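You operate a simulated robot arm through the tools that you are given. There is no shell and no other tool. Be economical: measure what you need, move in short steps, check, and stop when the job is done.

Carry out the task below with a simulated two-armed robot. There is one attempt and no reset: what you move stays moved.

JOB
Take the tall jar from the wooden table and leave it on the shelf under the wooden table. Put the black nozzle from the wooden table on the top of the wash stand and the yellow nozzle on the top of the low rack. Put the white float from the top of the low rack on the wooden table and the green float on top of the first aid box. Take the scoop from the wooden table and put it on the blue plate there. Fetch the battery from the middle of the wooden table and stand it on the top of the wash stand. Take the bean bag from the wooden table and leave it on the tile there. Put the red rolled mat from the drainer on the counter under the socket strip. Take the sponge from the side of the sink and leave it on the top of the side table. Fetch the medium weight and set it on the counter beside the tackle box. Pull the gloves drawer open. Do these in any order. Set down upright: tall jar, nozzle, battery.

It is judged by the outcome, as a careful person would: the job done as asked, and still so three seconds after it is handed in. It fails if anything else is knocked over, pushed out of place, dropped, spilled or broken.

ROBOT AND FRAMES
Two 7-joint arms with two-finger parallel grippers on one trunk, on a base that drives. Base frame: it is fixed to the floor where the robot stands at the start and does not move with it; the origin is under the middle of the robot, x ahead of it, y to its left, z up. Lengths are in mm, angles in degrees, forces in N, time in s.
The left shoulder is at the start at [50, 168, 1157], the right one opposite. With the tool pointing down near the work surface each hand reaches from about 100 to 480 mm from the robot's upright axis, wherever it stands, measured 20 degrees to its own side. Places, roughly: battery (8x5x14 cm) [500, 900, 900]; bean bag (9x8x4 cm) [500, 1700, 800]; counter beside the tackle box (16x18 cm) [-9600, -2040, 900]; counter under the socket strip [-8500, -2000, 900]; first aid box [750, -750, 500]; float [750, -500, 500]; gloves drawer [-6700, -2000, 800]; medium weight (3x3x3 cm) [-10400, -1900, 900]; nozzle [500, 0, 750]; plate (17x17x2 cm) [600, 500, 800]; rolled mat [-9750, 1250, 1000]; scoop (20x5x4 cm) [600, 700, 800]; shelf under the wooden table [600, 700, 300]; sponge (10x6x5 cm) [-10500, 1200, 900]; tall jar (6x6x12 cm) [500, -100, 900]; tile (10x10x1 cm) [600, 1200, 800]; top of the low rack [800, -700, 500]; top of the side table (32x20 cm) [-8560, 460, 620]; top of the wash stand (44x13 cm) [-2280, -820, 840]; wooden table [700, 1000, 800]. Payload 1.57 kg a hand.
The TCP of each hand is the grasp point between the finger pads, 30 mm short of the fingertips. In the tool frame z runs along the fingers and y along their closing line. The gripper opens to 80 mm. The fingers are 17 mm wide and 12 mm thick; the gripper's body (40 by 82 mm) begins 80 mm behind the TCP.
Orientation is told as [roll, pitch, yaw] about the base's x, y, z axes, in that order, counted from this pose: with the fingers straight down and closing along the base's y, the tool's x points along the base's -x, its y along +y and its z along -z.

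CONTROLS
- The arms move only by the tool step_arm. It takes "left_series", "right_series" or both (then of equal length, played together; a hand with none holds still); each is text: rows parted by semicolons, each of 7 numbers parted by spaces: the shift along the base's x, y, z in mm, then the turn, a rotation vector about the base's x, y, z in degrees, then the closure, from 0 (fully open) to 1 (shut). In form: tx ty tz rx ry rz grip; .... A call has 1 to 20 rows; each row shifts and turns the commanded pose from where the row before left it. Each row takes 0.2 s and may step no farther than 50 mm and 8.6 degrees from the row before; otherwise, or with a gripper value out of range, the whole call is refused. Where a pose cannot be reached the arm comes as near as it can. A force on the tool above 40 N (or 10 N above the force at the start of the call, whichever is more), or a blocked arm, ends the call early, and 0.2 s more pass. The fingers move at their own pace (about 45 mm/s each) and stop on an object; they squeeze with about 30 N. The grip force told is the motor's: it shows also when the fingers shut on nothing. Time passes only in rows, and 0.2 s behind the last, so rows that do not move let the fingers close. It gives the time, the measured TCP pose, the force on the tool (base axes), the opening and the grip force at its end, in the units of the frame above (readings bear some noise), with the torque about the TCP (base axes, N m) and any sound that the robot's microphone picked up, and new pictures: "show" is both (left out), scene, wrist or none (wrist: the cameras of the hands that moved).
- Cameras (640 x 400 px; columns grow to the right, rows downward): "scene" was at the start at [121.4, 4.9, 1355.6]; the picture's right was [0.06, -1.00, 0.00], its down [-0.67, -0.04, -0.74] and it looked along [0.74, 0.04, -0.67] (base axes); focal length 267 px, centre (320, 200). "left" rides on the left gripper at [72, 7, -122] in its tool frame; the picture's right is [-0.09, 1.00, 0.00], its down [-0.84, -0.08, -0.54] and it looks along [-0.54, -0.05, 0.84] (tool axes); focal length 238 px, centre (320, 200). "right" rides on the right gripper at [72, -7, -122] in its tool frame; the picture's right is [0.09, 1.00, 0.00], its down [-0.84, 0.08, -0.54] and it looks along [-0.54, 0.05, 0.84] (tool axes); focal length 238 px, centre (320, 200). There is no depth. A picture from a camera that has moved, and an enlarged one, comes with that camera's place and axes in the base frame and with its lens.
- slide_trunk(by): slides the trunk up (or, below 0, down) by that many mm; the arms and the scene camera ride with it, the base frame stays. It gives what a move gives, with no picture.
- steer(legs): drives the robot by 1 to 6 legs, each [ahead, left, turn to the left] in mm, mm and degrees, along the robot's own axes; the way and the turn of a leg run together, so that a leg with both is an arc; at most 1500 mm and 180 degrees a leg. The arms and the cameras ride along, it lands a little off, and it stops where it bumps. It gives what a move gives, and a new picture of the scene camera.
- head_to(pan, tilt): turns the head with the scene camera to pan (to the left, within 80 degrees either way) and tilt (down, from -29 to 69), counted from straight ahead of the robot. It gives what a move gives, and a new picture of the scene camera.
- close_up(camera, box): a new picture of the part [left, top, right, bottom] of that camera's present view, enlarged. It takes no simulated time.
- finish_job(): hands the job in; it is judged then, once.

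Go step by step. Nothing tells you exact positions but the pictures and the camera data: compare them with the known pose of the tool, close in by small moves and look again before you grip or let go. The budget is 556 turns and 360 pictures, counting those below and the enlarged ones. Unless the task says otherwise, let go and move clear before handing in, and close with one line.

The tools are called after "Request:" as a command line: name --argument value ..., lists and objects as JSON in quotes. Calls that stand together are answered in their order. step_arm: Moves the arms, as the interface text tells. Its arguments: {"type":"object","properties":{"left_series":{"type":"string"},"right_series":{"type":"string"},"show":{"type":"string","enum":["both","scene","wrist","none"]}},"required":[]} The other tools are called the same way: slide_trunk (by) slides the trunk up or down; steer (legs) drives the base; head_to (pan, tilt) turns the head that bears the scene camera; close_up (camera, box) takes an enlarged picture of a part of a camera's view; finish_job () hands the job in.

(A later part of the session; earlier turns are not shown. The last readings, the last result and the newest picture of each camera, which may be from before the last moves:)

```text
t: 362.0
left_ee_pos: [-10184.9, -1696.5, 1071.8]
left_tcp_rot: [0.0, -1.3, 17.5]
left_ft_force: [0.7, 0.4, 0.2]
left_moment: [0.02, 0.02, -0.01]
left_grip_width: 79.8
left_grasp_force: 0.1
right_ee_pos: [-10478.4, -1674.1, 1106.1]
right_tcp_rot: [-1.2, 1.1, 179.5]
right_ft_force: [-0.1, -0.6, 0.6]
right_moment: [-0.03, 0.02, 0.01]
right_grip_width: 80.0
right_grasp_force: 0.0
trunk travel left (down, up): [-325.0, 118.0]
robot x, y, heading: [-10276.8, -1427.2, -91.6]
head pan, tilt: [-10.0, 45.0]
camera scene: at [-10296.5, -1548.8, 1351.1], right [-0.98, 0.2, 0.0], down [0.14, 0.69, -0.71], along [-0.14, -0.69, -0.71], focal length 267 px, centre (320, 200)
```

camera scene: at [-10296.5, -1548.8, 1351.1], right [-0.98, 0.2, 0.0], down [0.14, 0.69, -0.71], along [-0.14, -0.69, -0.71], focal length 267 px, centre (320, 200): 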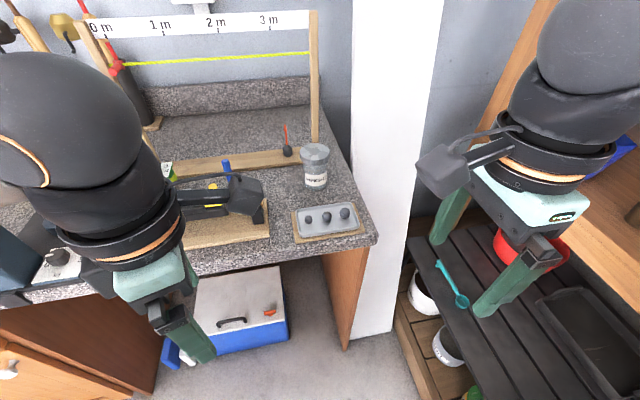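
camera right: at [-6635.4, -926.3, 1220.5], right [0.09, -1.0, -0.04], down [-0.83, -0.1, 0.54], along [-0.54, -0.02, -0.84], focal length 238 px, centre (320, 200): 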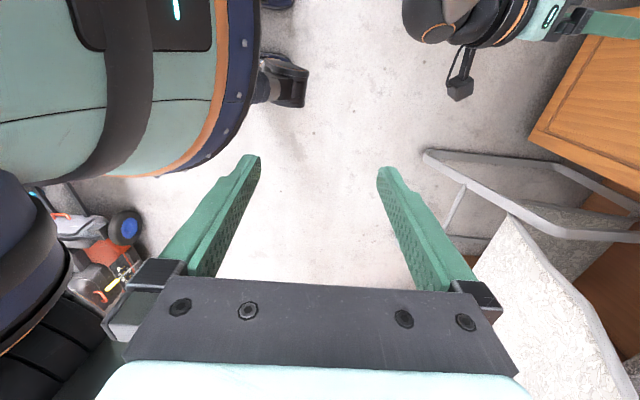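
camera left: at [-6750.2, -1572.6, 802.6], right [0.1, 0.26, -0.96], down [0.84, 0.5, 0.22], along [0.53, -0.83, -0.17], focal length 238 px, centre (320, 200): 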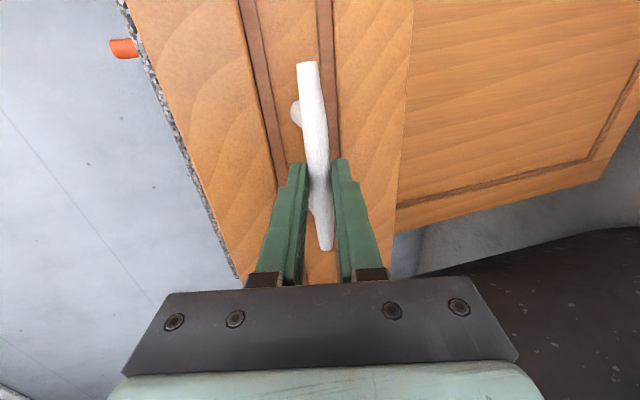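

Request:
close_up --camera "scene" --box '[270, 180, 390, 255]'

```text
5.33 times, centred on (330, 218) of scene
camera zoom: at [-10296.5, -1548.8, 1351.1], right [-0.98, 0.2, 0.0], down [0.14, 0.69, -0.71], along [-0.14, -0.69, -0.71], focal length 1425 px, centre (267, 107)
```

zoom: 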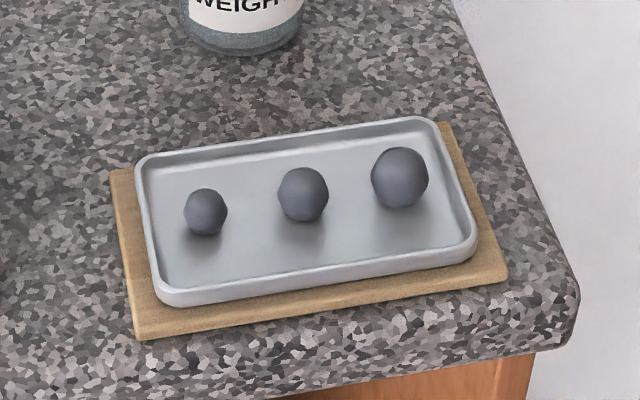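

Request:
step_arm --right_series "15.5 -40 0 0 0 0 0.4;15.5 -40 0 0 0 0 0.4;15.5 -40 -10 0 0 0 0.4;15.5 -40 -20 0 0 0 0.4;15.5 -40 -20 0 0 0 0.4;15.5 -39 -25 0 0 0 0.4;0 0 -30 0 0 0 0.4" --show "both"

```text
t: 363.6
left_ee_pos: [-10184.0, -1696.2, 1073.3]
left_tcp_rot: [0.0, -1.3, 17.4]
left_ft_force: [0.2, -0.1, -1.3]
left_moment: [0.01, -0.01, 0.0]
left_grip_width: 80.1
left_grasp_force: 0.2
right_ee_pos: [-10385.1, -1911.6, 1000.8]
right_tcp_rot: [-1.1, 1.1, 179.6]
right_ft_force: [-1.4, 0.8, -0.6]
right_moment: [0.01, 0.02, 0.01]
right_grip_width: 48.1
right_grasp_force: 0.0
trunk travel left (down, up): [-325.0, 118.0]
robot x, y, heading: [-10276.7, -1429.9, -91.5]
head pan, tilt: [-10.0, 45.0]
camera scene: at [-10296.8, -1548.7, 1351.1], right [-0.98, 0.2, 0.0], down [0.14, 0.69, -0.71], along [-0.14, -0.69, -0.71], focal length 267 px, centre (320, 200)
camera right: at [-10317.6, -1907.5, 1124.2], right [0.08, -1.0, -0.02], down [-0.85, -0.08, 0.52], along [-0.52, -0.03, -0.85], focal length 238 px, centre (320, 200)
```

scene: 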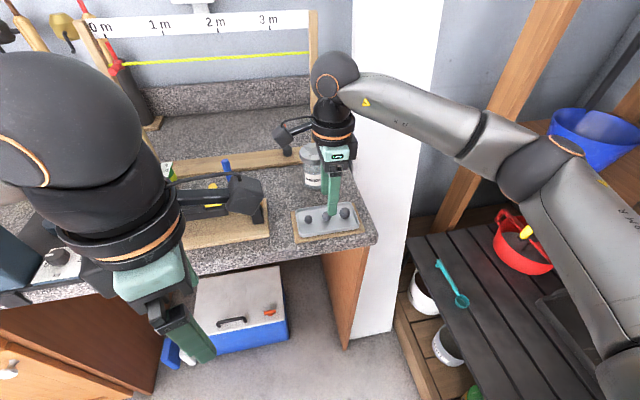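
right: 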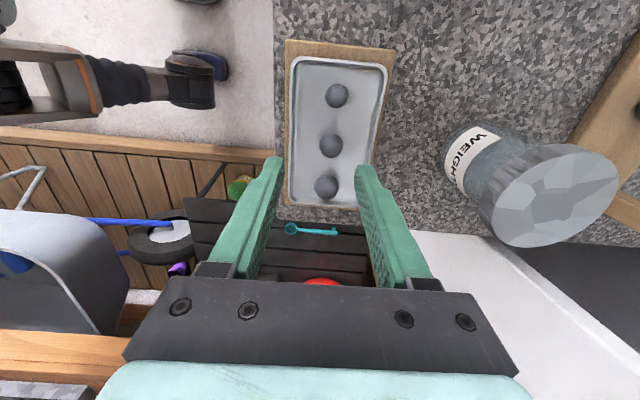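

Medium ball triangulated at about [-10386,-1920,916]. I'll narrow the fingers and descend.

Request:
step_arm --right_series "-1 -8 -25 0 0 0 0.55;0 0 -20 0 0 0 0.55" --show "wrist"

```text
t: 364.2
left_ee_pos: [-10184.8, -1695.5, 1072.7]
left_tcp_rot: [0.1, -1.4, 17.5]
left_ft_force: [0.2, 0.7, -0.2]
left_moment: [-0.01, 0.01, -0.01]
left_grip_width: 80.0
left_grasp_force: 0.0
right_ee_pos: [-10386.7, -1919.4, 954.5]
right_tcp_rot: [-1.2, 1.1, 179.5]
right_ft_force: [-0.7, 0.3, 0.6]
right_moment: [0.01, 0.0, 0.01]
right_grip_width: 36.0
right_grasp_force: 0.1
trunk travel left (down, up): [-325.0, 118.0]
robot x, y, heading: [-10277.7, -1431.4, -91.6]
head pan, tilt: [-10.0, 45.0]
camera right: at [-10319.0, -1916.4, 1077.8], right [0.08, -1.0, -0.02], down [-0.85, -0.08, 0.52], along [-0.52, -0.03, -0.85], focal length 238 px, centre (320, 200)
```

right: 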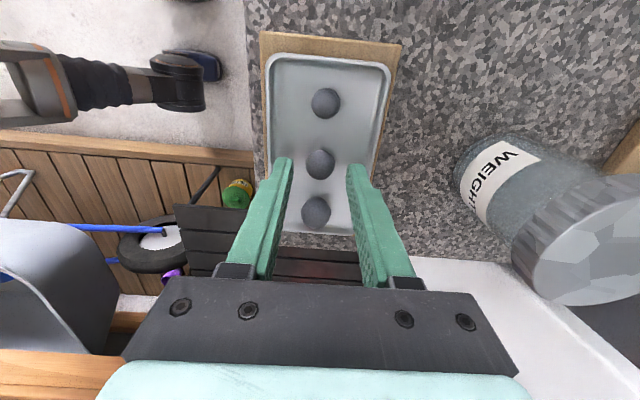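

Request:
step_arm --right_series "0 0 -8 0 0 0 0.55;0 0 -4 0 0 0 0.55;0 0 -3 0 0 0 0.55" --show "wrist"

```text
t: 365.0
left_ee_pos: [-10184.7, -1694.4, 1071.5]
left_tcp_rot: [0.0, -1.3, 17.4]
left_ft_force: [-0.6, 0.3, -0.7]
left_moment: [0.0, -0.02, 0.02]
left_grip_width: 80.2
left_grasp_force: 0.0
right_ee_pos: [-10385.3, -1920.5, 942.7]
right_tcp_rot: [-0.9, 1.2, 179.5]
right_ft_force: [-2.6, 0.9, 13.9]
right_moment: [-0.34, 0.18, -0.04]
right_grip_width: 35.1
right_grasp_force: 0.0
trunk travel left (down, up): [-325.0, 118.0]
robot x, y, heading: [-10275.7, -1428.6, -91.7]
head pan, tilt: [-10.0, 45.0]
camera right: at [-10318.2, -1916.2, 1066.1], right [0.08, -1.0, -0.01], down [-0.85, -0.08, 0.52], along [-0.52, -0.03, -0.85], focal length 238 px, centre (320, 200)
```

right: 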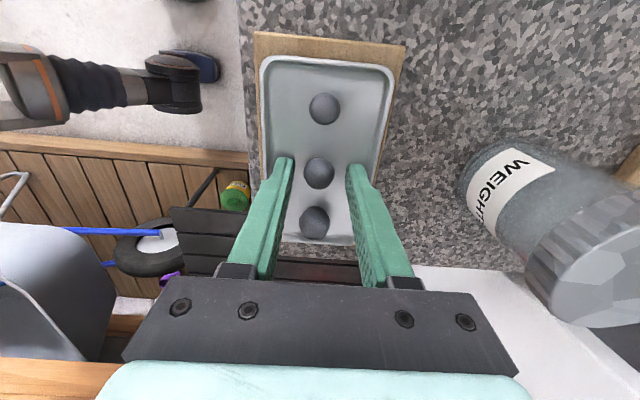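

The tips touch the tray floor. I'll rise 2 mm and close on the ball.

Request:
step_arm --right_series "0 0 4 0 0 0 0.55;0 0 0 0 0 0 1;0 0 0 0 0 0 1;0 0 0 0 0 0 1;0 0 0 0 0 0 1" --show "wrist"

```text
t: 366.2
left_ee_pos: [-10186.0, -1696.0, 1071.5]
left_tcp_rot: [0.1, -1.3, 17.4]
left_ft_force: [0.5, -0.2, -0.5]
left_moment: [-0.01, -0.01, -0.03]
left_grip_width: 79.8
left_grasp_force: 0.0
right_ee_pos: [-10386.9, -1920.9, 944.2]
right_tcp_rot: [-1.2, 1.2, 179.5]
right_ft_force: [-1.4, -0.1, 0.3]
right_moment: [0.01, 0.03, -0.01]
right_grip_width: 19.0
right_grasp_force: 30.2
trunk travel left (down, up): [-325.0, 118.0]
robot x, y, heading: [-10275.5, -1428.2, -91.5]
head pan, tilt: [-10.0, 45.0]
camera right: at [-10318.4, -1917.0, 1067.9], right [0.08, -1.0, -0.02], down [-0.85, -0.08, 0.52], along [-0.52, -0.03, -0.85], focal length 238 px, centre (320, 200)
```

right: 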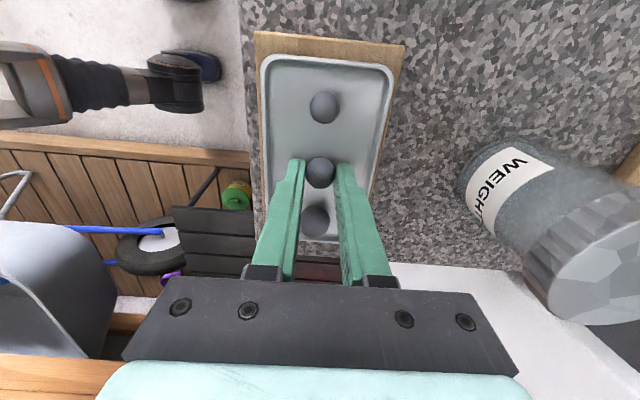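

Request:
step_arm --right_series "0 0 20 0 0 0 1;0 0 35 0 0 0 1;0 0 40 0 0 0 1;0 25 35 0 0 0 1;0 40 20 0 0 0 1;0 40 0 0 0 0 1;0 40 0 0 0 0 1" --show "both"

```text
t: 367.8
left_ee_pos: [-10184.7, -1696.9, 1071.6]
left_tcp_rot: [0.2, -1.4, 17.4]
left_ft_force: [0.0, 0.7, -0.6]
left_moment: [0.03, 0.0, 0.01]
left_grip_width: 79.8
left_grasp_force: 0.0
right_ee_pos: [-10387.4, -1777.1, 1096.7]
right_tcp_rot: [-1.2, 1.0, 179.5]
right_ft_force: [0.1, 0.0, -1.1]
right_moment: [-0.05, 0.01, -0.02]
right_grip_width: 19.1
right_grasp_force: 29.9
trunk travel left (down, up): [-325.0, 118.0]
robot x, y, heading: [-10278.1, -1429.4, -91.7]
head pan, tilt: [-10.0, 45.0]
camera scene: at [-10296.6, -1548.5, 1351.1], right [-0.98, 0.2, 0.0], down [0.14, 0.69, -0.71], along [-0.14, -0.69, -0.71], focal length 267 px, centre (320, 200)
camera right: at [-10319.1, -1773.3, 1220.8], right [0.08, -1.0, -0.02], down [-0.85, -0.08, 0.52], along [-0.52, -0.03, -0.85], focal length 238 px, centre (320, 200)
```

scene: 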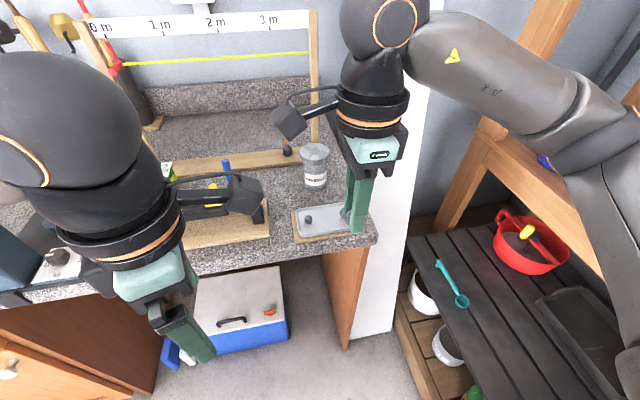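
right: 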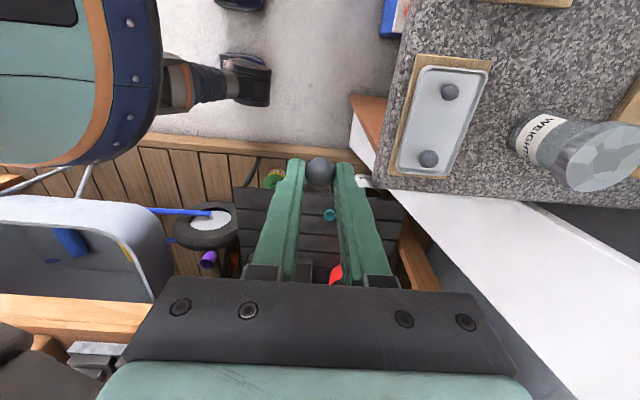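

The weight is held. I'll move along the counter to the tackle box.

Request:
steer --legs '[[0, 800, 1.6]]'

Request:
head_to --pan -10 --tilt 40

```text
t: 372.9
left_ee_pos: [-9608.1, -1706.9, 1072.4]
left_tcp_rot: [0.0, -1.2, 17.9]
left_ft_force: [-0.3, 0.1, -0.7]
left_moment: [-0.01, -0.03, 0.01]
left_grip_width: 80.2
left_grasp_force: 0.0
right_ee_pos: [-9821.5, -1791.0, 1095.5]
right_tcp_rot: [-1.4, -1.0, 179.5]
right_ft_force: [-2.7, 0.5, -1.1]
right_moment: [0.03, 0.03, 0.02]
right_grip_width: 19.1
right_grasp_force: 29.5
trunk travel left (down, up): [-325.0, 118.0]
robot x, y, heading: [-9702.6, -1439.9, -90.9]
head pan, tilt: [-10.0, 45.0]
stopped in leg 1: the force on the tool passed its limit at 57 N (the readings are from after the stop); the commanded pose is now the measured one
camera scene: at [-9722.6, -1560.5, 1351.1], right [-0.98, 0.19, 0.0], down [0.13, 0.69, -0.71], along [-0.13, -0.69, -0.71], focal length 267 px, centre (320, 200)
```

scene: 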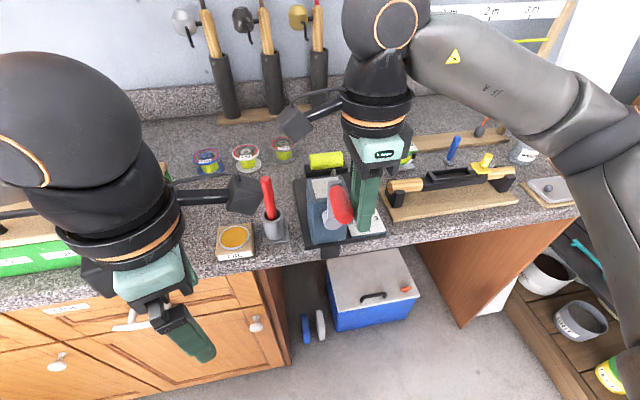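

```text
t: 373.6
left_ee_pos: [-9608.3, -1707.1, 1072.2]
left_tcp_rot: [0.1, -1.3, 17.9]
left_ft_force: [-0.5, -0.1, 0.2]
left_moment: [-0.02, -0.01, 0.03]
left_grip_width: 79.5
left_grasp_force: 0.1
right_ee_pos: [-9820.8, -1790.6, 1095.6]
right_tcp_rot: [-1.5, -1.0, 179.6]
right_ft_force: [-4.7, -0.3, -1.3]
right_moment: [0.03, 0.06, 0.02]
right_grip_width: 19.1
right_grasp_force: 30.1
trunk travel left (down, up): [-325.0, 118.0]
robot x, y, heading: [-9703.0, -1442.1, -90.8]
head pan, tilt: [-10.0, 40.0]
camera scene: at [-9723.4, -1564.1, 1358.3], right [-0.98, 0.19, 0.0], down [0.12, 0.63, -0.77], along [-0.14, -0.75, -0.64], focal length 267 px, centre (320, 200)
```

scene: 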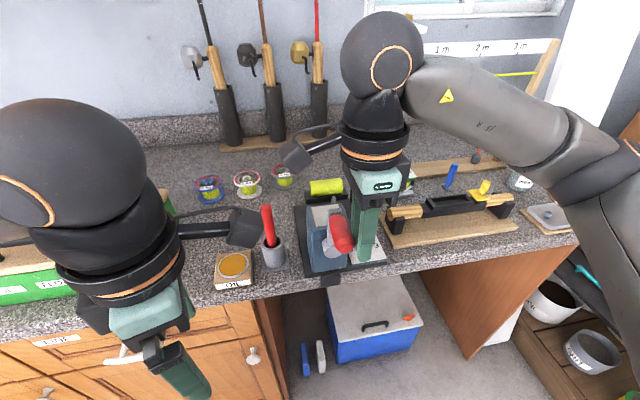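

The right hand bumped something, apparently the red-knobbed winder. I'll look closely before moving.

Request:
close_up --camera "scene" --box '[270, 140, 430, 290]'

Request:
close_up --camera "right" --box '[0, 0, 640, 400]'

```text
2.67 times, centred on (350, 215) of scene
camera zoom: at [-9723.4, -1564.1, 1358.3], right [-0.98, 0.19, 0.0], down [0.12, 0.63, -0.77], along [-0.14, -0.75, -0.64], focal length 712 px, centre (240, 160)
```

zoom: 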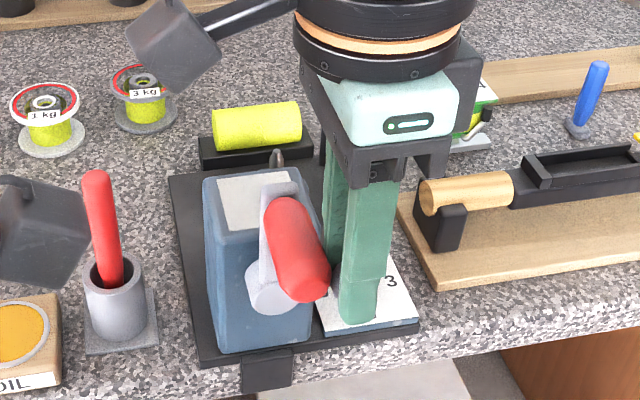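

```text
1.00 times, centred on (320, 200) of right (not enlarged: the box is as wide or as high as the picture)
camera zoom: at [-9748.3, -1787.9, 1216.7], right [0.08, -1.0, -0.03], down [-0.83, -0.08, 0.55], along [-0.55, -0.02, -0.83], focal length 238 px, centre (320, 200)
```

zoom: 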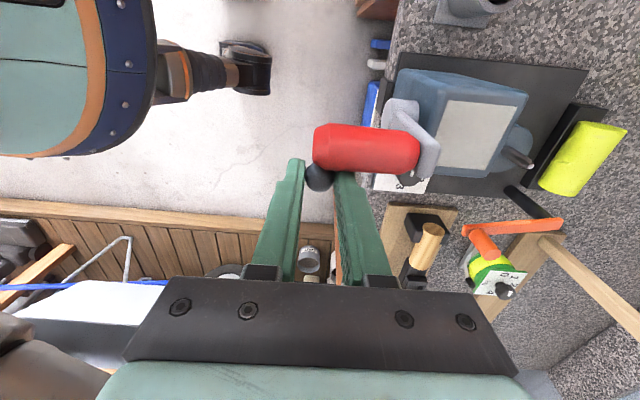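

The fingertips are against the winder's red crank handle. I'll move directly away from it, then back clear.

Request:
step_arm --right_series "-15 0 0 0 0 0 1;-15 0 0 0 0 0 1;0 30 10 0 0 0 1;0 40 10 0 0 0 1;0 40 0 0 0 0 1" --show "both"

```text
t: 374.8
left_ee_pos: [-9607.4, -1706.3, 1072.6]
left_tcp_rot: [0.0, -1.4, 17.9]
left_ft_force: [0.3, -0.5, -0.2]
left_moment: [0.0, 0.02, 0.02]
left_grip_width: 79.7
left_grasp_force: 0.0
right_ee_pos: [-9851.1, -1678.7, 1118.1]
right_tcp_rot: [-1.3, -1.0, 179.4]
right_ft_force: [-0.1, 0.3, 0.5]
right_moment: [-0.02, -0.02, -0.03]
right_grip_width: 19.3
right_grasp_force: 30.0
trunk travel left (down, up): [-325.0, 118.0]
robot x, y, heading: [-9704.1, -1439.6, -90.6]
head pan, tilt: [-10.0, 40.0]
camera scene: at [-9722.7, -1563.8, 1358.4], right [-0.98, 0.19, 0.0], down [0.12, 0.63, -0.77], along [-0.15, -0.75, -0.64], focal length 267 px, centre (320, 200)
camera right: at [-9778.7, -1676.0, 1239.2], right [0.08, -1.0, -0.03], down [-0.83, -0.08, 0.56], along [-0.56, -0.02, -0.83], focal length 238 px, centre (320, 200)
```

scene: 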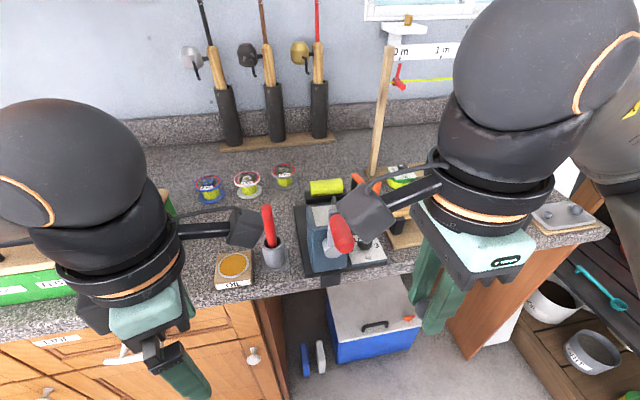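
right: 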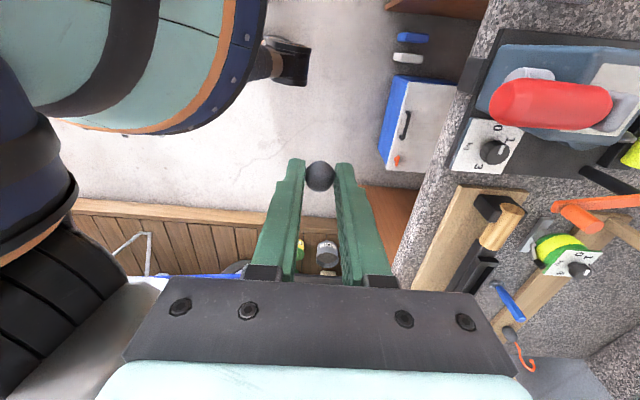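

The weight is still held and the winder looks undisturbed. I'll continue left with the hand pulled back.

Request:
steer --legs '[[0, 225, 0.6]]'

Request:
close_up --camera "right" --box '[0, 0, 640, 400]'

```text
t: 377.3
left_ee_pos: [-9382.4, -1708.3, 1071.6]
left_tcp_rot: [0.1, -1.3, 18.4]
left_ft_force: [0.3, -0.1, 0.3]
left_moment: [0.02, 0.03, -0.05]
left_grip_width: 79.9
left_grasp_force: 0.0
right_ee_pos: [-9624.6, -1683.8, 1117.5]
right_tcp_rot: [-1.5, -1.0, 180.0]
right_ft_force: [0.8, 0.3, -0.3]
right_moment: [0.01, 0.02, -0.01]
right_grip_width: 19.0
right_grasp_force: 30.0
trunk travel left (down, up): [-325.0, 118.0]
robot x, y, heading: [-9481.4, -1444.4, -90.5]
head pan, tilt: [-10.0, 40.0]
camera scene: at [-9498.3, -1566.8, 1358.3], right [-0.98, 0.18, 0.0], down [0.12, 0.63, -0.77], along [-0.14, -0.75, -0.64], focal length 267 px, centre (320, 200)
```

scene: 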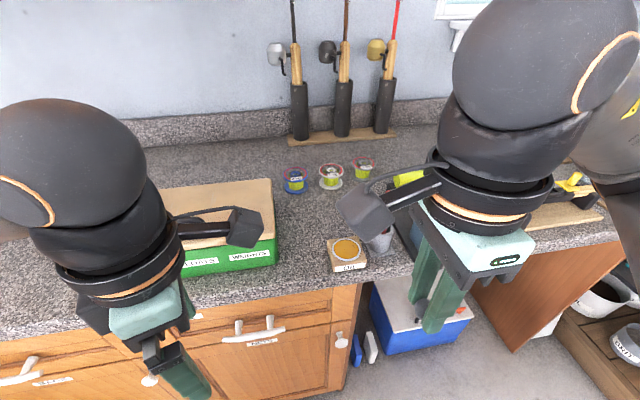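

```text
1.00 times, centred on (320, 200) of right (not enlarged: the box is as wide or as high as the picture)
camera zoom: at [-9553.1, -1679.9, 1239.2], right [0.09, -1.0, -0.03], down [-0.83, -0.09, 0.55], along [-0.55, -0.03, -0.83], focal length 238 px, centre (320, 200)
```

zoom: 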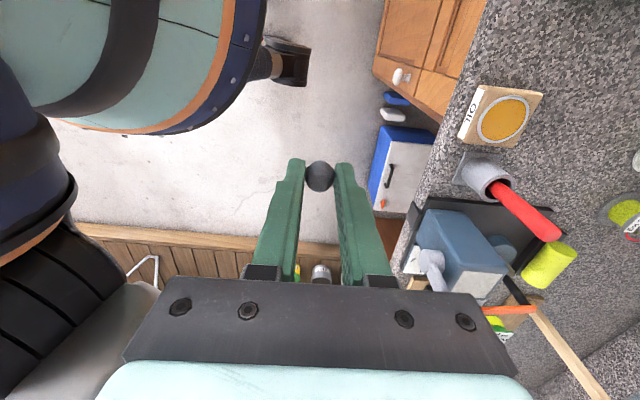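

Request:
steer --legs '[[90, 0, 0.4]]'

Request:
step_arm --right_series "8 -44 -5 0 0 0 1;8 -44 -5 0 0 0 1;8 -44 -5 0 0 0 1;8 -44 -10 0 0 0 1;8 -44 -15 0 0 0 1;5 -40 -25 0 0 0 1;0 0 -40 0 0 0 1" --show "both"

```text
t: 378.4
left_ee_pos: [-9382.2, -1797.7, 1071.2]
left_tcp_rot: [0.1, -1.3, 18.9]
left_ft_force: [0.8, -0.6, 0.1]
left_moment: [0.01, -0.02, -0.01]
left_grip_width: 80.4
left_grasp_force: 0.1
right_ee_pos: [-9624.4, -1774.1, 1118.4]
right_tcp_rot: [-1.6, -1.0, -179.6]
right_ft_force: [0.1, -0.7, -0.6]
right_moment: [0.0, -0.02, 0.0]
right_grip_width: 19.2
right_grasp_force: 29.9
trunk travel left (down, up): [-325.0, 118.0]
robot x, y, heading: [-9479.0, -1532.3, -89.9]
head pan, tilt: [-10.0, 40.0]
camera scene: at [-9497.9, -1657.1, 1358.2], right [-0.98, 0.17, 0.0], down [0.11, 0.63, -0.77], along [-0.13, -0.75, -0.64], focal length 267 px, centre (320, 200)
```

scene: 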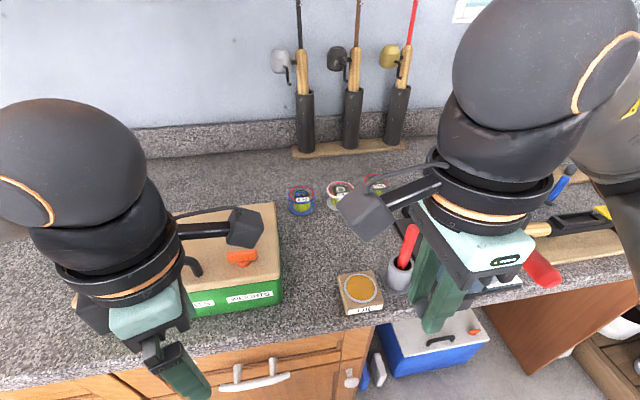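

```text
t: 380.0
left_ee_pos: [-9380.9, -1795.6, 1072.2]
left_tcp_rot: [0.1, -1.3, 18.9]
left_ft_force: [0.4, 0.7, -1.0]
left_moment: [0.01, -0.01, -0.02]
left_grip_width: 79.9
left_grasp_force: 0.1
right_ee_pos: [-9579.8, -2034.7, 1014.8]
right_tcp_rot: [-1.4, -1.0, -179.5]
right_ft_force: [-0.4, -0.3, -0.1]
right_moment: [0.0, 0.0, 0.0]
right_grip_width: 19.0
right_grasp_force: 30.0
trunk travel left (down, up): [-325.0, 118.0]
robot x, y, heading: [-9479.6, -1534.5, -89.9]
head pan, tilt: [-10.0, 40.0]
camera scene: at [-9498.2, -1656.3, 1358.3], right [-0.98, 0.17, 0.0], down [0.11, 0.63, -0.77], along [-0.13, -0.75, -0.64], focal length 267 px, centre (320, 200)
camera right: at [-9506.5, -2030.1, 1135.5], right [0.1, -0.99, -0.03], down [-0.83, -0.1, 0.55], along [-0.55, -0.03, -0.83], focal length 238 px, centre (320, 200)
```

scene: 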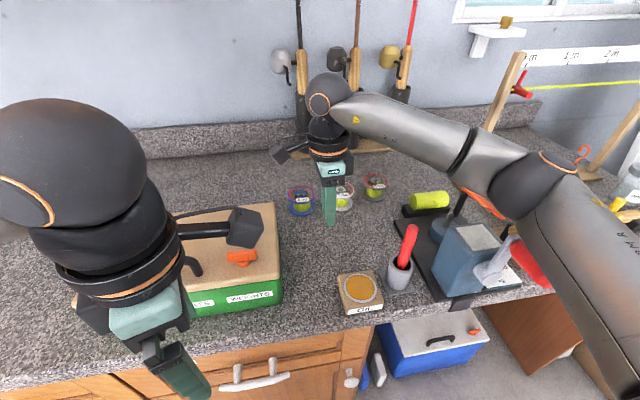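
right: 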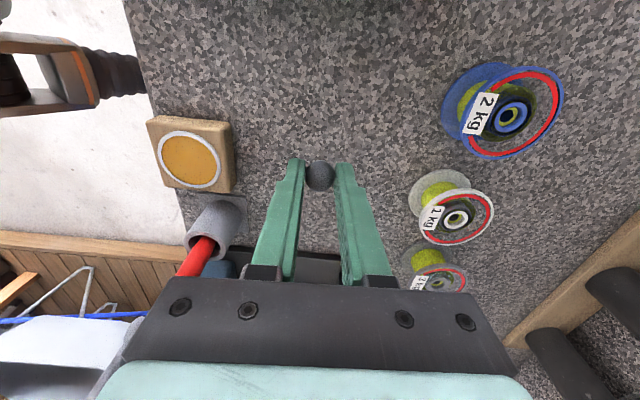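

My right elbow is near the winder, so I'll raise the trunk while lowering the hand to keep the elbow high.

Request:
slide_trunk --by 60

Request:
step_arm --right_series "0 0 -30 0 0 0 1;0 0 -30 0 0 0 1;0 0 -20 0 0 0 1" --show "none"

Request:
slide_trunk --by 50

Request:
step_arm --right_series "0 0 -30 0 0 0 1;0 0 -30 0 0 0 1" --show "both"

```text
t: 381.0
left_ee_pos: [-9382.1, -1796.6, 1132.6]
left_tcp_rot: [0.1, -1.2, 18.9]
left_ft_force: [0.9, 0.1, 0.0]
left_moment: [-0.01, 0.02, -0.01]
left_grip_width: 80.1
left_grasp_force: 0.1
right_ee_pos: [-9577.9, -2034.7, 1074.5]
right_tcp_rot: [-1.5, -1.1, -179.6]
right_ft_force: [0.6, -0.1, -0.4]
right_moment: [0.0, 0.02, 0.02]
right_grip_width: 19.1
right_grasp_force: 30.0
trunk travel left (down, up): [-385.0, 58.0]
robot x, y, heading: [-9482.1, -1533.5, -89.8]
head pan, tilt: [-10.0, 40.0]
```

```text
t: 381.8
left_ee_pos: [-9380.8, -1797.4, 1133.5]
left_tcp_rot: [0.1, -1.2, 19.0]
left_ft_force: [0.0, 0.0, 0.3]
left_moment: [0.0, 0.02, -0.03]
left_grip_width: 79.9
left_grasp_force: 0.1
right_ee_pos: [-9578.3, -2034.4, 994.7]
right_tcp_rot: [-1.3, -1.0, -179.6]
right_ft_force: [-0.2, -0.3, -0.8]
right_moment: [0.01, 0.02, 0.02]
right_grip_width: 18.9
right_grasp_force: 30.2
trunk travel left (down, up): [-385.0, 58.0]
robot x, y, heading: [-9479.4, -1529.9, -89.9]
head pan, tilt: [-10.0, 40.0]
```

```text
t: 382.8
left_ee_pos: [-9381.7, -1797.1, 1182.3]
left_tcp_rot: [0.1, -1.4, 18.9]
left_ft_force: [0.1, 1.2, -0.6]
left_moment: [0.01, 0.0, -0.01]
left_grip_width: 80.2
left_grasp_force: 0.1
right_ee_pos: [-9579.5, -2033.7, 1045.5]
right_tcp_rot: [-1.6, -0.9, -179.6]
right_ft_force: [-0.3, 0.6, 0.0]
right_moment: [-0.01, -0.02, 0.05]
right_grip_width: 19.0
right_grasp_force: 30.0
trunk travel left (down, up): [-435.0, 8.0]
robot x, y, heading: [-9481.6, -1531.2, -90.0]
head pan, tilt: [-10.0, 40.0]
```

```text
t: 383.4
left_ee_pos: [-9381.3, -1796.4, 1181.2]
left_tcp_rot: [0.1, -1.2, 19.0]
left_ft_force: [-0.1, 0.3, -0.3]
left_moment: [0.03, 0.01, -0.05]
left_grip_width: 79.7
left_grasp_force: 0.0
right_ee_pos: [-9578.5, -2034.7, 986.2]
right_tcp_rot: [-1.3, -1.0, -179.6]
right_ft_force: [-0.2, -0.3, -1.2]
right_moment: [-0.02, -0.02, -0.01]
right_grip_width: 19.2
right_grasp_force: 29.9
trunk travel left (down, up): [-435.0, 8.0]
robot x, y, heading: [-9479.1, -1532.0, -89.9]
head pan, tilt: [-10.0, 40.0]
camera scene: at [-9497.9, -1656.2, 1468.3], right [-0.98, 0.17, 0.0], down [0.11, 0.63, -0.77], along [-0.13, -0.75, -0.64], focal length 267 px, centre (320, 200)
camera right: at [-9506.3, -2030.3, 1107.5], right [0.1, -0.99, -0.03], down [-0.83, -0.1, 0.55], along [-0.55, -0.03, -0.83], focal length 238 px, centre (320, 200)
```

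scene: 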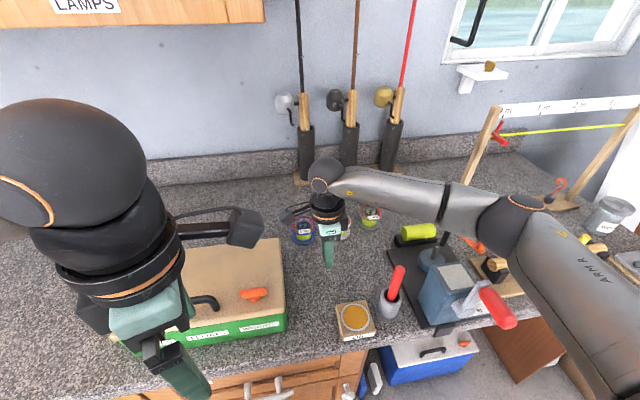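
right: 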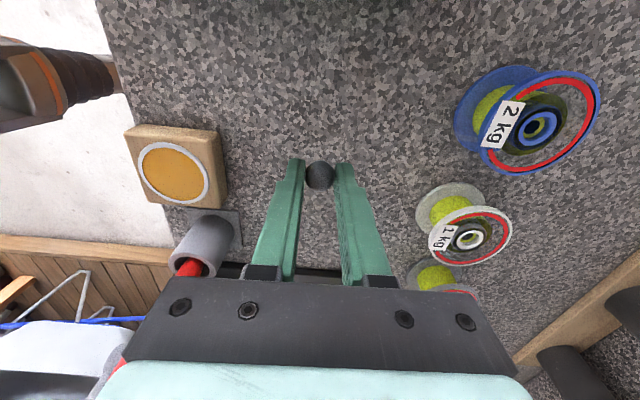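

Request:
step_arm --right_series "0 0 -25 0 0 0 1;0 0 -20 0 0 0 1;0 0 -4 0 0 0 1;0 0 -3 0 0 0 1" --show "none"

Request:
step_arm --right_series "0 0 -2 0 0 0 1;0 0 -2 0 0 0 1;0 0 -2 0 0 0 1" --show "wrist"

```text
t: 384.4
left_ee_pos: [-9382.0, -1796.7, 1181.7]
left_tcp_rot: [0.2, -1.3, 18.8]
left_ft_force: [0.0, 0.0, 0.9]
left_moment: [0.01, 0.01, -0.01]
left_grip_width: 80.1
left_grasp_force: 0.1
right_ee_pos: [-9579.6, -2034.2, 932.4]
right_tcp_rot: [-1.5, -1.0, -179.7]
right_ft_force: [-0.3, 0.3, -0.6]
right_moment: [0.01, -0.02, 0.02]
right_grip_width: 19.2
right_grasp_force: 30.2
trunk travel left (down, up): [-435.0, 8.0]
robot x, y, heading: [-9480.1, -1532.3, -89.8]
head pan, tilt: [-10.0, 40.0]
```

```text
t: 385.2
left_ee_pos: [-9381.9, -1795.3, 1185.4]
left_tcp_rot: [-0.2, -1.3, 18.9]
left_ft_force: [-0.2, -0.4, 0.2]
left_moment: [-0.02, -0.02, -0.01]
left_grip_width: 80.3
left_grasp_force: 0.0
right_ee_pos: [-9579.0, -2033.6, 930.8]
right_tcp_rot: [-1.1, -0.8, -179.7]
right_ft_force: [-6.5, 5.8, 23.0]
right_moment: [-0.13, 0.07, -0.02]
right_grip_width: 19.1
right_grasp_force: 30.1
trunk travel left (down, up): [-435.0, 8.0]
robot x, y, heading: [-9478.6, -1528.3, -90.0]
head pan, tilt: [-10.0, 40.0]
camera right: at [-9507.0, -2028.6, 1051.4], right [0.1, -0.99, -0.02], down [-0.83, -0.09, 0.55], along [-0.55, -0.04, -0.83], focal length 238 px, centre (320, 200)
```

right: 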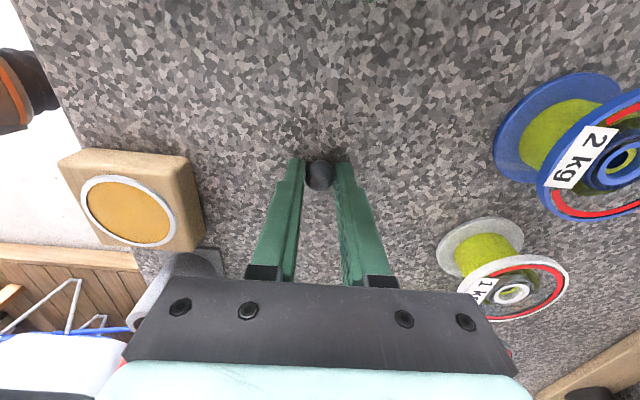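

Request:
step_arm --right_series "0 0 2.5 0 0 0 1;0 0 0 0 0 0 0.75;0 0 0 0 0 0 0.7;0 0 0 0 0 0 0.6;0 0 0 0 0 0 0.5;0 0 0 0 0 0 0.5" --show "wrist"

```text
t: 386.6
left_ee_pos: [-9382.2, -1793.2, 1182.4]
left_tcp_rot: [-0.1, -1.3, 18.9]
left_ft_force: [0.0, 0.0, 0.7]
left_moment: [0.0, 0.05, 0.02]
left_grip_width: 79.8
left_grasp_force: 0.0
right_ee_pos: [-9579.0, -2031.4, 931.0]
right_tcp_rot: [-1.5, -1.1, -179.5]
right_ft_force: [-6.8, 14.2, 19.4]
right_moment: [0.11, 0.1, -0.05]
right_grip_width: 26.3
right_grasp_force: 0.0
trunk travel left (down, up): [-435.0, 8.0]
robot x, y, heading: [-9483.4, -1532.7, -90.3]
head pan, tilt: [-10.0, 40.0]
camera right: at [-9506.5, -2026.1, 1051.5], right [0.1, -0.99, -0.03], down [-0.83, -0.1, 0.56], along [-0.55, -0.03, -0.83], focal length 238 px, centre (320, 200)
```

right: 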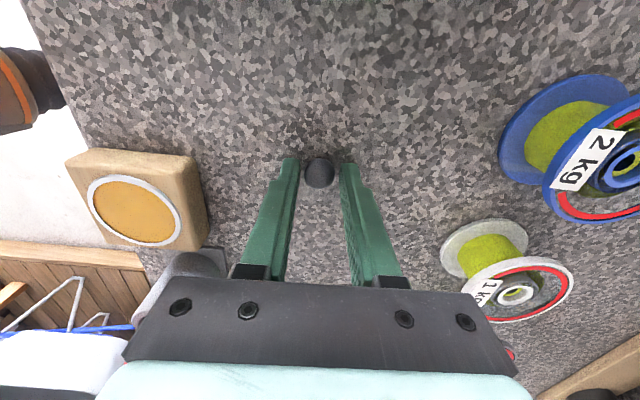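

Request:
step_arm --right_series "0 0 3 0 0 0 0.55;0 0 2 0 0 0 0.5;0 0 0 0 0 0 0.4;0 0 0 0 0 0 0.4;0 0 0 0 0 0 0.4" --show "wrist"

```text
t: 387.8
left_ee_pos: [-9380.9, -1796.1, 1181.2]
left_tcp_rot: [0.1, -1.3, 18.9]
left_ft_force: [0.6, 0.2, -0.6]
left_moment: [-0.01, -0.03, -0.01]
left_grip_width: 80.0
left_grasp_force: 0.0
right_ee_pos: [-9578.1, -2031.8, 934.9]
right_tcp_rot: [-1.4, -1.0, -179.6]
right_ft_force: [0.1, -0.4, 0.0]
right_moment: [-0.01, 0.0, -0.02]
right_grip_width: 48.3
right_grasp_force: 0.1
trunk travel left (down, up): [-435.0, 8.0]
robot x, y, heading: [-9483.6, -1533.8, -90.0]
head pan, tilt: [-10.0, 40.0]
camera right: at [-9505.7, -2028.8, 1055.6], right [0.1, -0.99, -0.03], down [-0.83, -0.1, 0.55], along [-0.55, -0.03, -0.83], focal length 238 px, centre (320, 200)
```

right: 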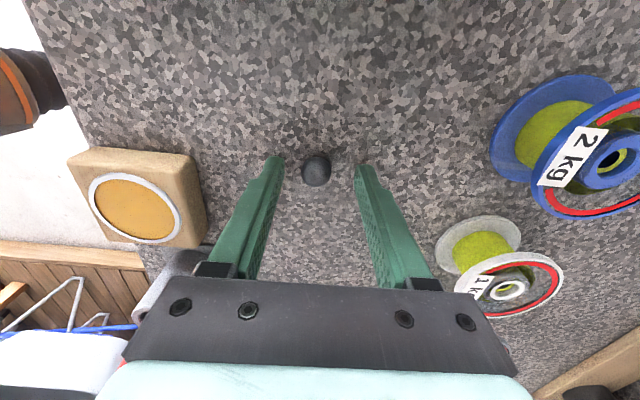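

Request:
step_arm --right_series "0 0 20 0 0 0 0.4;0 0 40 0 0 0 0.4;0 0 45 0 0 0 0.4;0 0 45 0 0 0 0.4;0 40 20 0 0 0 0.4;0 45 0 0 0 0 0.4;0 45 0 0 0 0 0.4;0 45 0 0 0 0 0.4" --show "both"

```text
t: 389.6
left_ee_pos: [-9381.9, -1796.0, 1182.1]
left_tcp_rot: [-0.1, -1.3, 18.9]
left_ft_force: [-0.2, -0.5, 0.2]
left_moment: [-0.02, 0.02, -0.04]
left_grip_width: 80.1
left_grasp_force: 0.0
right_ee_pos: [-9577.7, -1859.5, 1104.3]
right_tcp_rot: [-1.4, -1.0, -179.6]
right_ft_force: [0.2, 0.3, 0.1]
right_moment: [0.0, 0.02, -0.02]
right_grip_width: 47.9
right_grasp_force: 0.1
trunk travel left (down, up): [-435.0, 8.0]
robot x, y, heading: [-9481.3, -1533.0, -89.9]
head pan, tilt: [-10.0, 40.0]
camera scene: at [-9497.8, -1655.7, 1468.4], right [-0.98, 0.17, 0.0], down [0.11, 0.63, -0.77], along [-0.13, -0.75, -0.64], focal length 267 px, centre (320, 200)
camera right: at [-9505.6, -1854.6, 1224.4], right [0.1, -0.99, -0.03], down [-0.83, -0.1, 0.55], along [-0.55, -0.03, -0.83], focal length 238 px, centre (320, 200)
```

scene: 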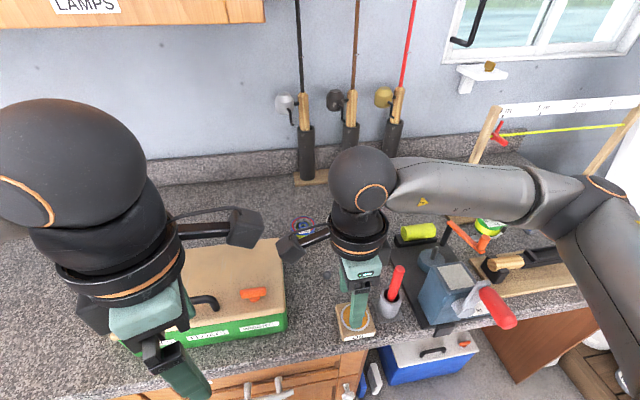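
right: 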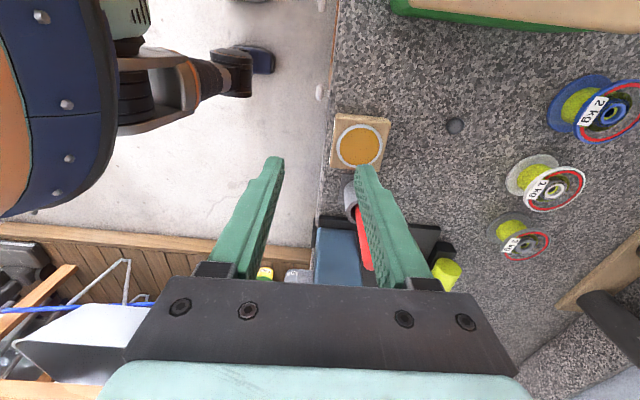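

The weight rests by the tackle box. I'll back off, turn around to the sink side and look.

Request:
steer --legs '[[-700, 0, 0], [0, -200, 0], [0, 0, 178]]'

Request:
slide_trunk --by -110

Request:
head_to --pan 0 --tilt 20

```text
t: 402.6
left_ee_pos: [-9769.3, -561.2, 1182.6]
left_tcp_rot: [0.2, -1.2, -165.8]
left_ft_force: [-0.1, 0.4, 0.3]
left_moment: [-0.03, 0.0, 0.0]
left_grip_width: 80.0
left_grasp_force: 0.1
right_ee_pos: [-9568.0, -514.3, 1103.4]
right_tcp_rot: [-1.4, -1.0, -4.2]
right_ft_force: [0.4, -0.3, 0.6]
right_moment: [0.01, 0.01, 0.03]
right_grip_width: 48.3
right_grasp_force: 0.0
trunk travel left (down, up): [-435.0, 8.0]
robot x, y, heading: [-9690.5, -830.1, 85.2]
head pan, tilt: [-10.0, 40.0]
camera scene: at [-9669.0, -709.4, 1468.3], right [0.97, -0.25, 0.0], down [-0.16, -0.62, -0.77], along [0.19, 0.74, -0.64], focal length 267 px, centre (320, 200)
```

scene: 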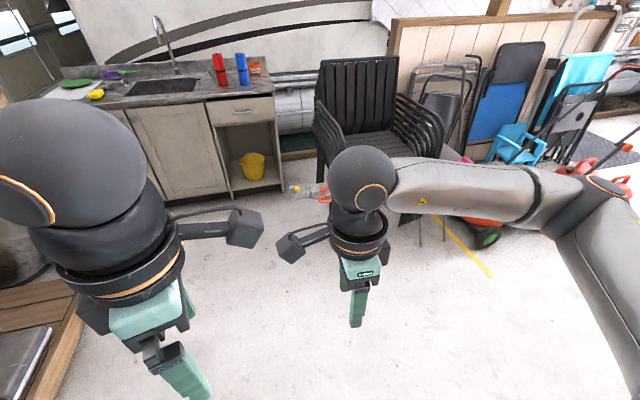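

```text
t: 404.1
left_ee_pos: [-9770.3, -559.9, 1072.5]
left_tcp_rot: [0.0, -1.3, -165.8]
left_ft_force: [-1.0, -0.1, -0.1]
left_moment: [0.0, -0.01, 0.03]
left_grip_width: 79.9
left_grasp_force: 0.1
right_ee_pos: [-9567.6, -514.0, 992.7]
right_tcp_rot: [-1.4, -1.0, -4.3]
right_ft_force: [-0.2, -0.1, 0.4]
right_moment: [-0.06, 0.01, -0.01]
right_grip_width: 48.2
right_grasp_force: 0.0
trunk travel left (down, up): [-325.0, 118.0]
robot x, y, heading: [-9693.9, -830.2, 85.4]
head pan, tilt: [-10.0, 40.0]
```

```text
t: 404.9
left_ee_pos: [-9768.1, -560.6, 1071.4]
left_tcp_rot: [0.1, -1.3, -165.8]
left_ft_force: [0.7, -0.2, 0.0]
left_moment: [-0.03, -0.01, 0.02]
left_grip_width: 79.8
left_grasp_force: 0.1
right_ee_pos: [-9568.5, -513.4, 993.1]
right_tcp_rot: [-1.3, -1.0, -4.3]
right_ft_force: [0.4, -0.1, 0.1]
right_moment: [0.02, 0.03, -0.01]
right_grip_width: 48.0
right_grasp_force: 0.0
trunk travel left (down, up): [-325.0, 118.0]
robot x, y, heading: [-9688.7, -828.6, 85.1]
head pan, tilt: [0.0, 20.0]
camera scene: at [-9682.8, -698.8, 1389.7], right [1.0, -0.08, 0.0], down [-0.03, -0.34, -0.94], along [0.08, 0.94, -0.34], focal length 267 px, centre (320, 200)
```

scene: 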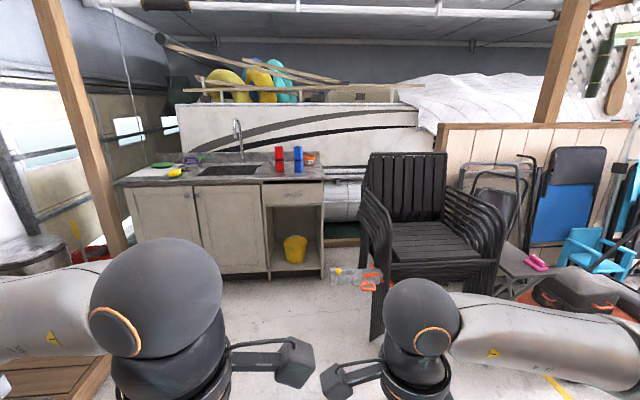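

The sink unit holds the rolled mats (right part) and the sponge (left end). I'll drive to the left part of it, keeping clear of the chair stack.

Request:
steer --legs '[[830, 0, 5], [0, 710, 0], [580, 0, 0]]'

Request:
head_to --pan 0 --tilt 35

```text
t: 418.6
left_ee_pos: [-10475.9, 855.0, 1073.3]
left_tcp_rot: [0.1, -1.3, -161.4]
left_ft_force: [0.7, 1.0, -0.1]
left_moment: [0.01, 0.0, 0.04]
left_grip_width: 80.0
left_grasp_force: 0.0
right_ee_pos: [-10277.9, 917.6, 992.5]
right_tcp_rot: [-1.5, -1.0, 0.2]
right_ft_force: [0.2, -0.5, -0.9]
right_moment: [0.03, 0.0, 0.0]
right_grip_width: 48.1
right_grasp_force: 0.1
trunk travel left (down, up): [-325.0, 118.0]
robot x, y, heading: [-10378.5, 591.3, 89.6]
head pan, tilt: [0.0, 20.0]
camera scene: at [-10377.9, 723.9, 1389.7], right [1.0, 0.0, 0.0], down [0.0, -0.34, -0.94], along [0.0, 0.94, -0.34], focal length 267 px, centre (320, 200)
```

scene: 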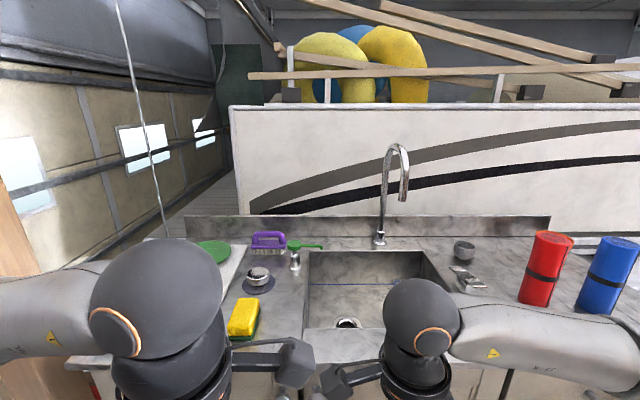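

```text
t: 419.4
left_ee_pos: [-10475.1, 854.7, 1073.6]
left_tcp_rot: [-0.1, -1.3, -161.4]
left_ft_force: [-0.2, 1.0, 0.2]
left_moment: [0.01, 0.01, 0.03]
left_grip_width: 79.8
left_grasp_force: 0.1
right_ee_pos: [-10278.1, 916.5, 993.0]
right_tcp_rot: [-1.5, -0.9, 0.3]
right_ft_force: [0.7, 0.6, 0.4]
right_moment: [0.01, 0.03, 0.01]
right_grip_width: 48.0
right_grasp_force: 0.0
trunk travel left (down, up): [-325.0, 118.0]
robot x, y, heading: [-10376.4, 591.8, 89.7]
head pan, tilt: [0.0, 35.0]
camera scene: at [-10377.9, 718.5, 1365.9], right [1.0, 0.0, 0.0], down [0.0, -0.57, -0.82], along [0.0, 0.82, -0.57], focal length 267 px, centre (320, 200)
```

scene: 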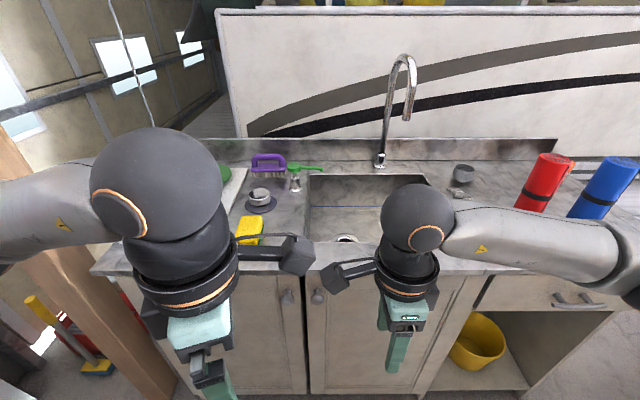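

Request:
close_up --camera "scene" --box '[200, 150, 300, 260]'

Request:
close_up --camera "scene" --box '[440, 130, 640, 260]'

```text
3.64 times, centred on (250, 205) of scene
camera zoom: at [-10377.9, 718.5, 1365.9], right [1.0, 0.0, 0.0], down [0.0, -0.57, -0.82], along [0.0, 0.82, -0.57], focal length 972 px, centre (574, 182)
```

zoom: 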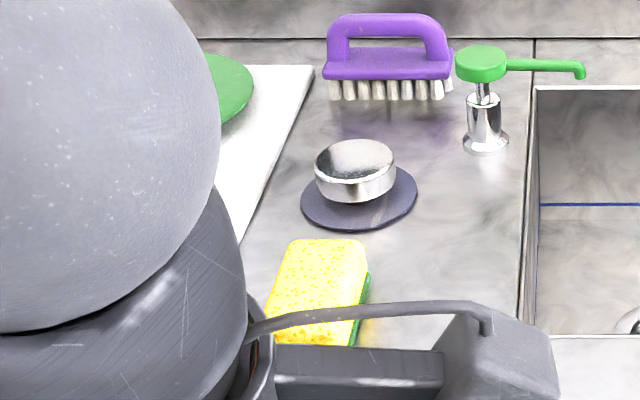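

```text
3.08 times, centred on (540, 195) of scene
camera zoom: at [-10377.9, 718.5, 1365.9], right [1.0, 0.0, 0.0], down [0.0, -0.57, -0.82], along [0.0, 0.82, -0.57], focal length 822 px, centre (-357, 215)
```

zoom: 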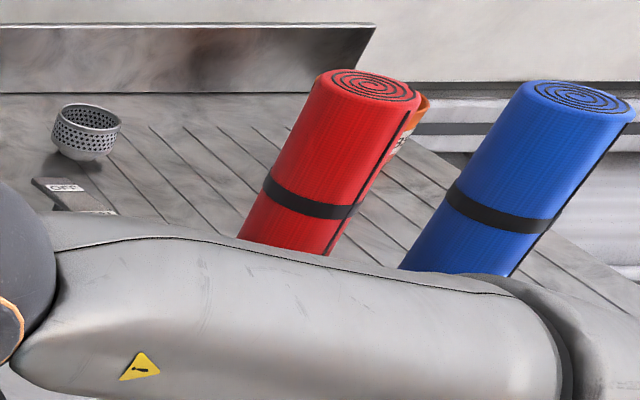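

Request:
step_arm --left_series "0 0 0 0 0 -8.4 0;0 0 0 0 0 -8.4 0;0 0 0 0 0 -8.4 0;0 0 0 0 0 -8.4 0;0 0 0 0 0 -8.4 0;0 0 0 0 0 -8.4 0;0 0 0 0 0 -8.4 0;0 0 0 0 0 -8.4 0;0 0 0 0 0 -8.4 0;0 0 0 0 0 -8.4 0;0 0 0 0 0 -8.4 0;0 0 0 0 0 -8.4 0;0 0 0 0 0 -8.4 0" --show "scene"

```text
t: 422.2
left_ee_pos: [-10475.3, 854.9, 1071.7]
left_tcp_rot: [0.0, -1.3, 89.3]
left_ft_force: [-0.1, -0.2, 0.7]
left_moment: [0.02, -0.01, -0.04]
left_grip_width: 80.3
left_grasp_force: 0.0
right_ee_pos: [-10277.5, 917.3, 993.0]
right_tcp_rot: [-1.3, -1.1, 0.3]
right_ft_force: [0.4, -0.8, 0.0]
right_moment: [-0.01, 0.04, 0.01]
right_grip_width: 48.1
right_grasp_force: 0.0
trunk travel left (down, up): [-325.0, 118.0]
robot x, y, heading: [-10378.6, 588.2, 89.8]
head pan, tilt: [0.0, 35.0]
camera scene: at [-10378.0, 718.5, 1365.9], right [1.0, 0.0, 0.0], down [0.0, -0.57, -0.82], along [0.0, 0.82, -0.57], focal length 267 px, centre (320, 200)
```

scene: 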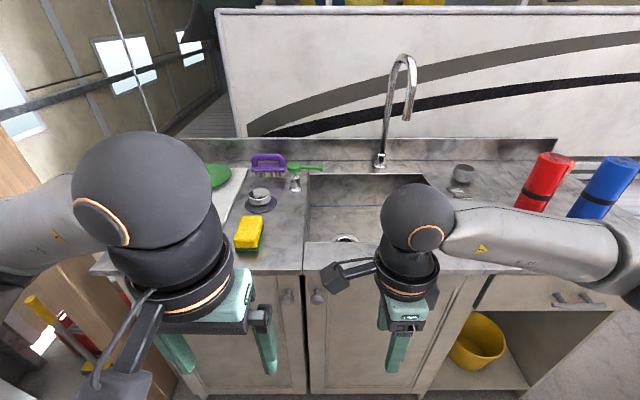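

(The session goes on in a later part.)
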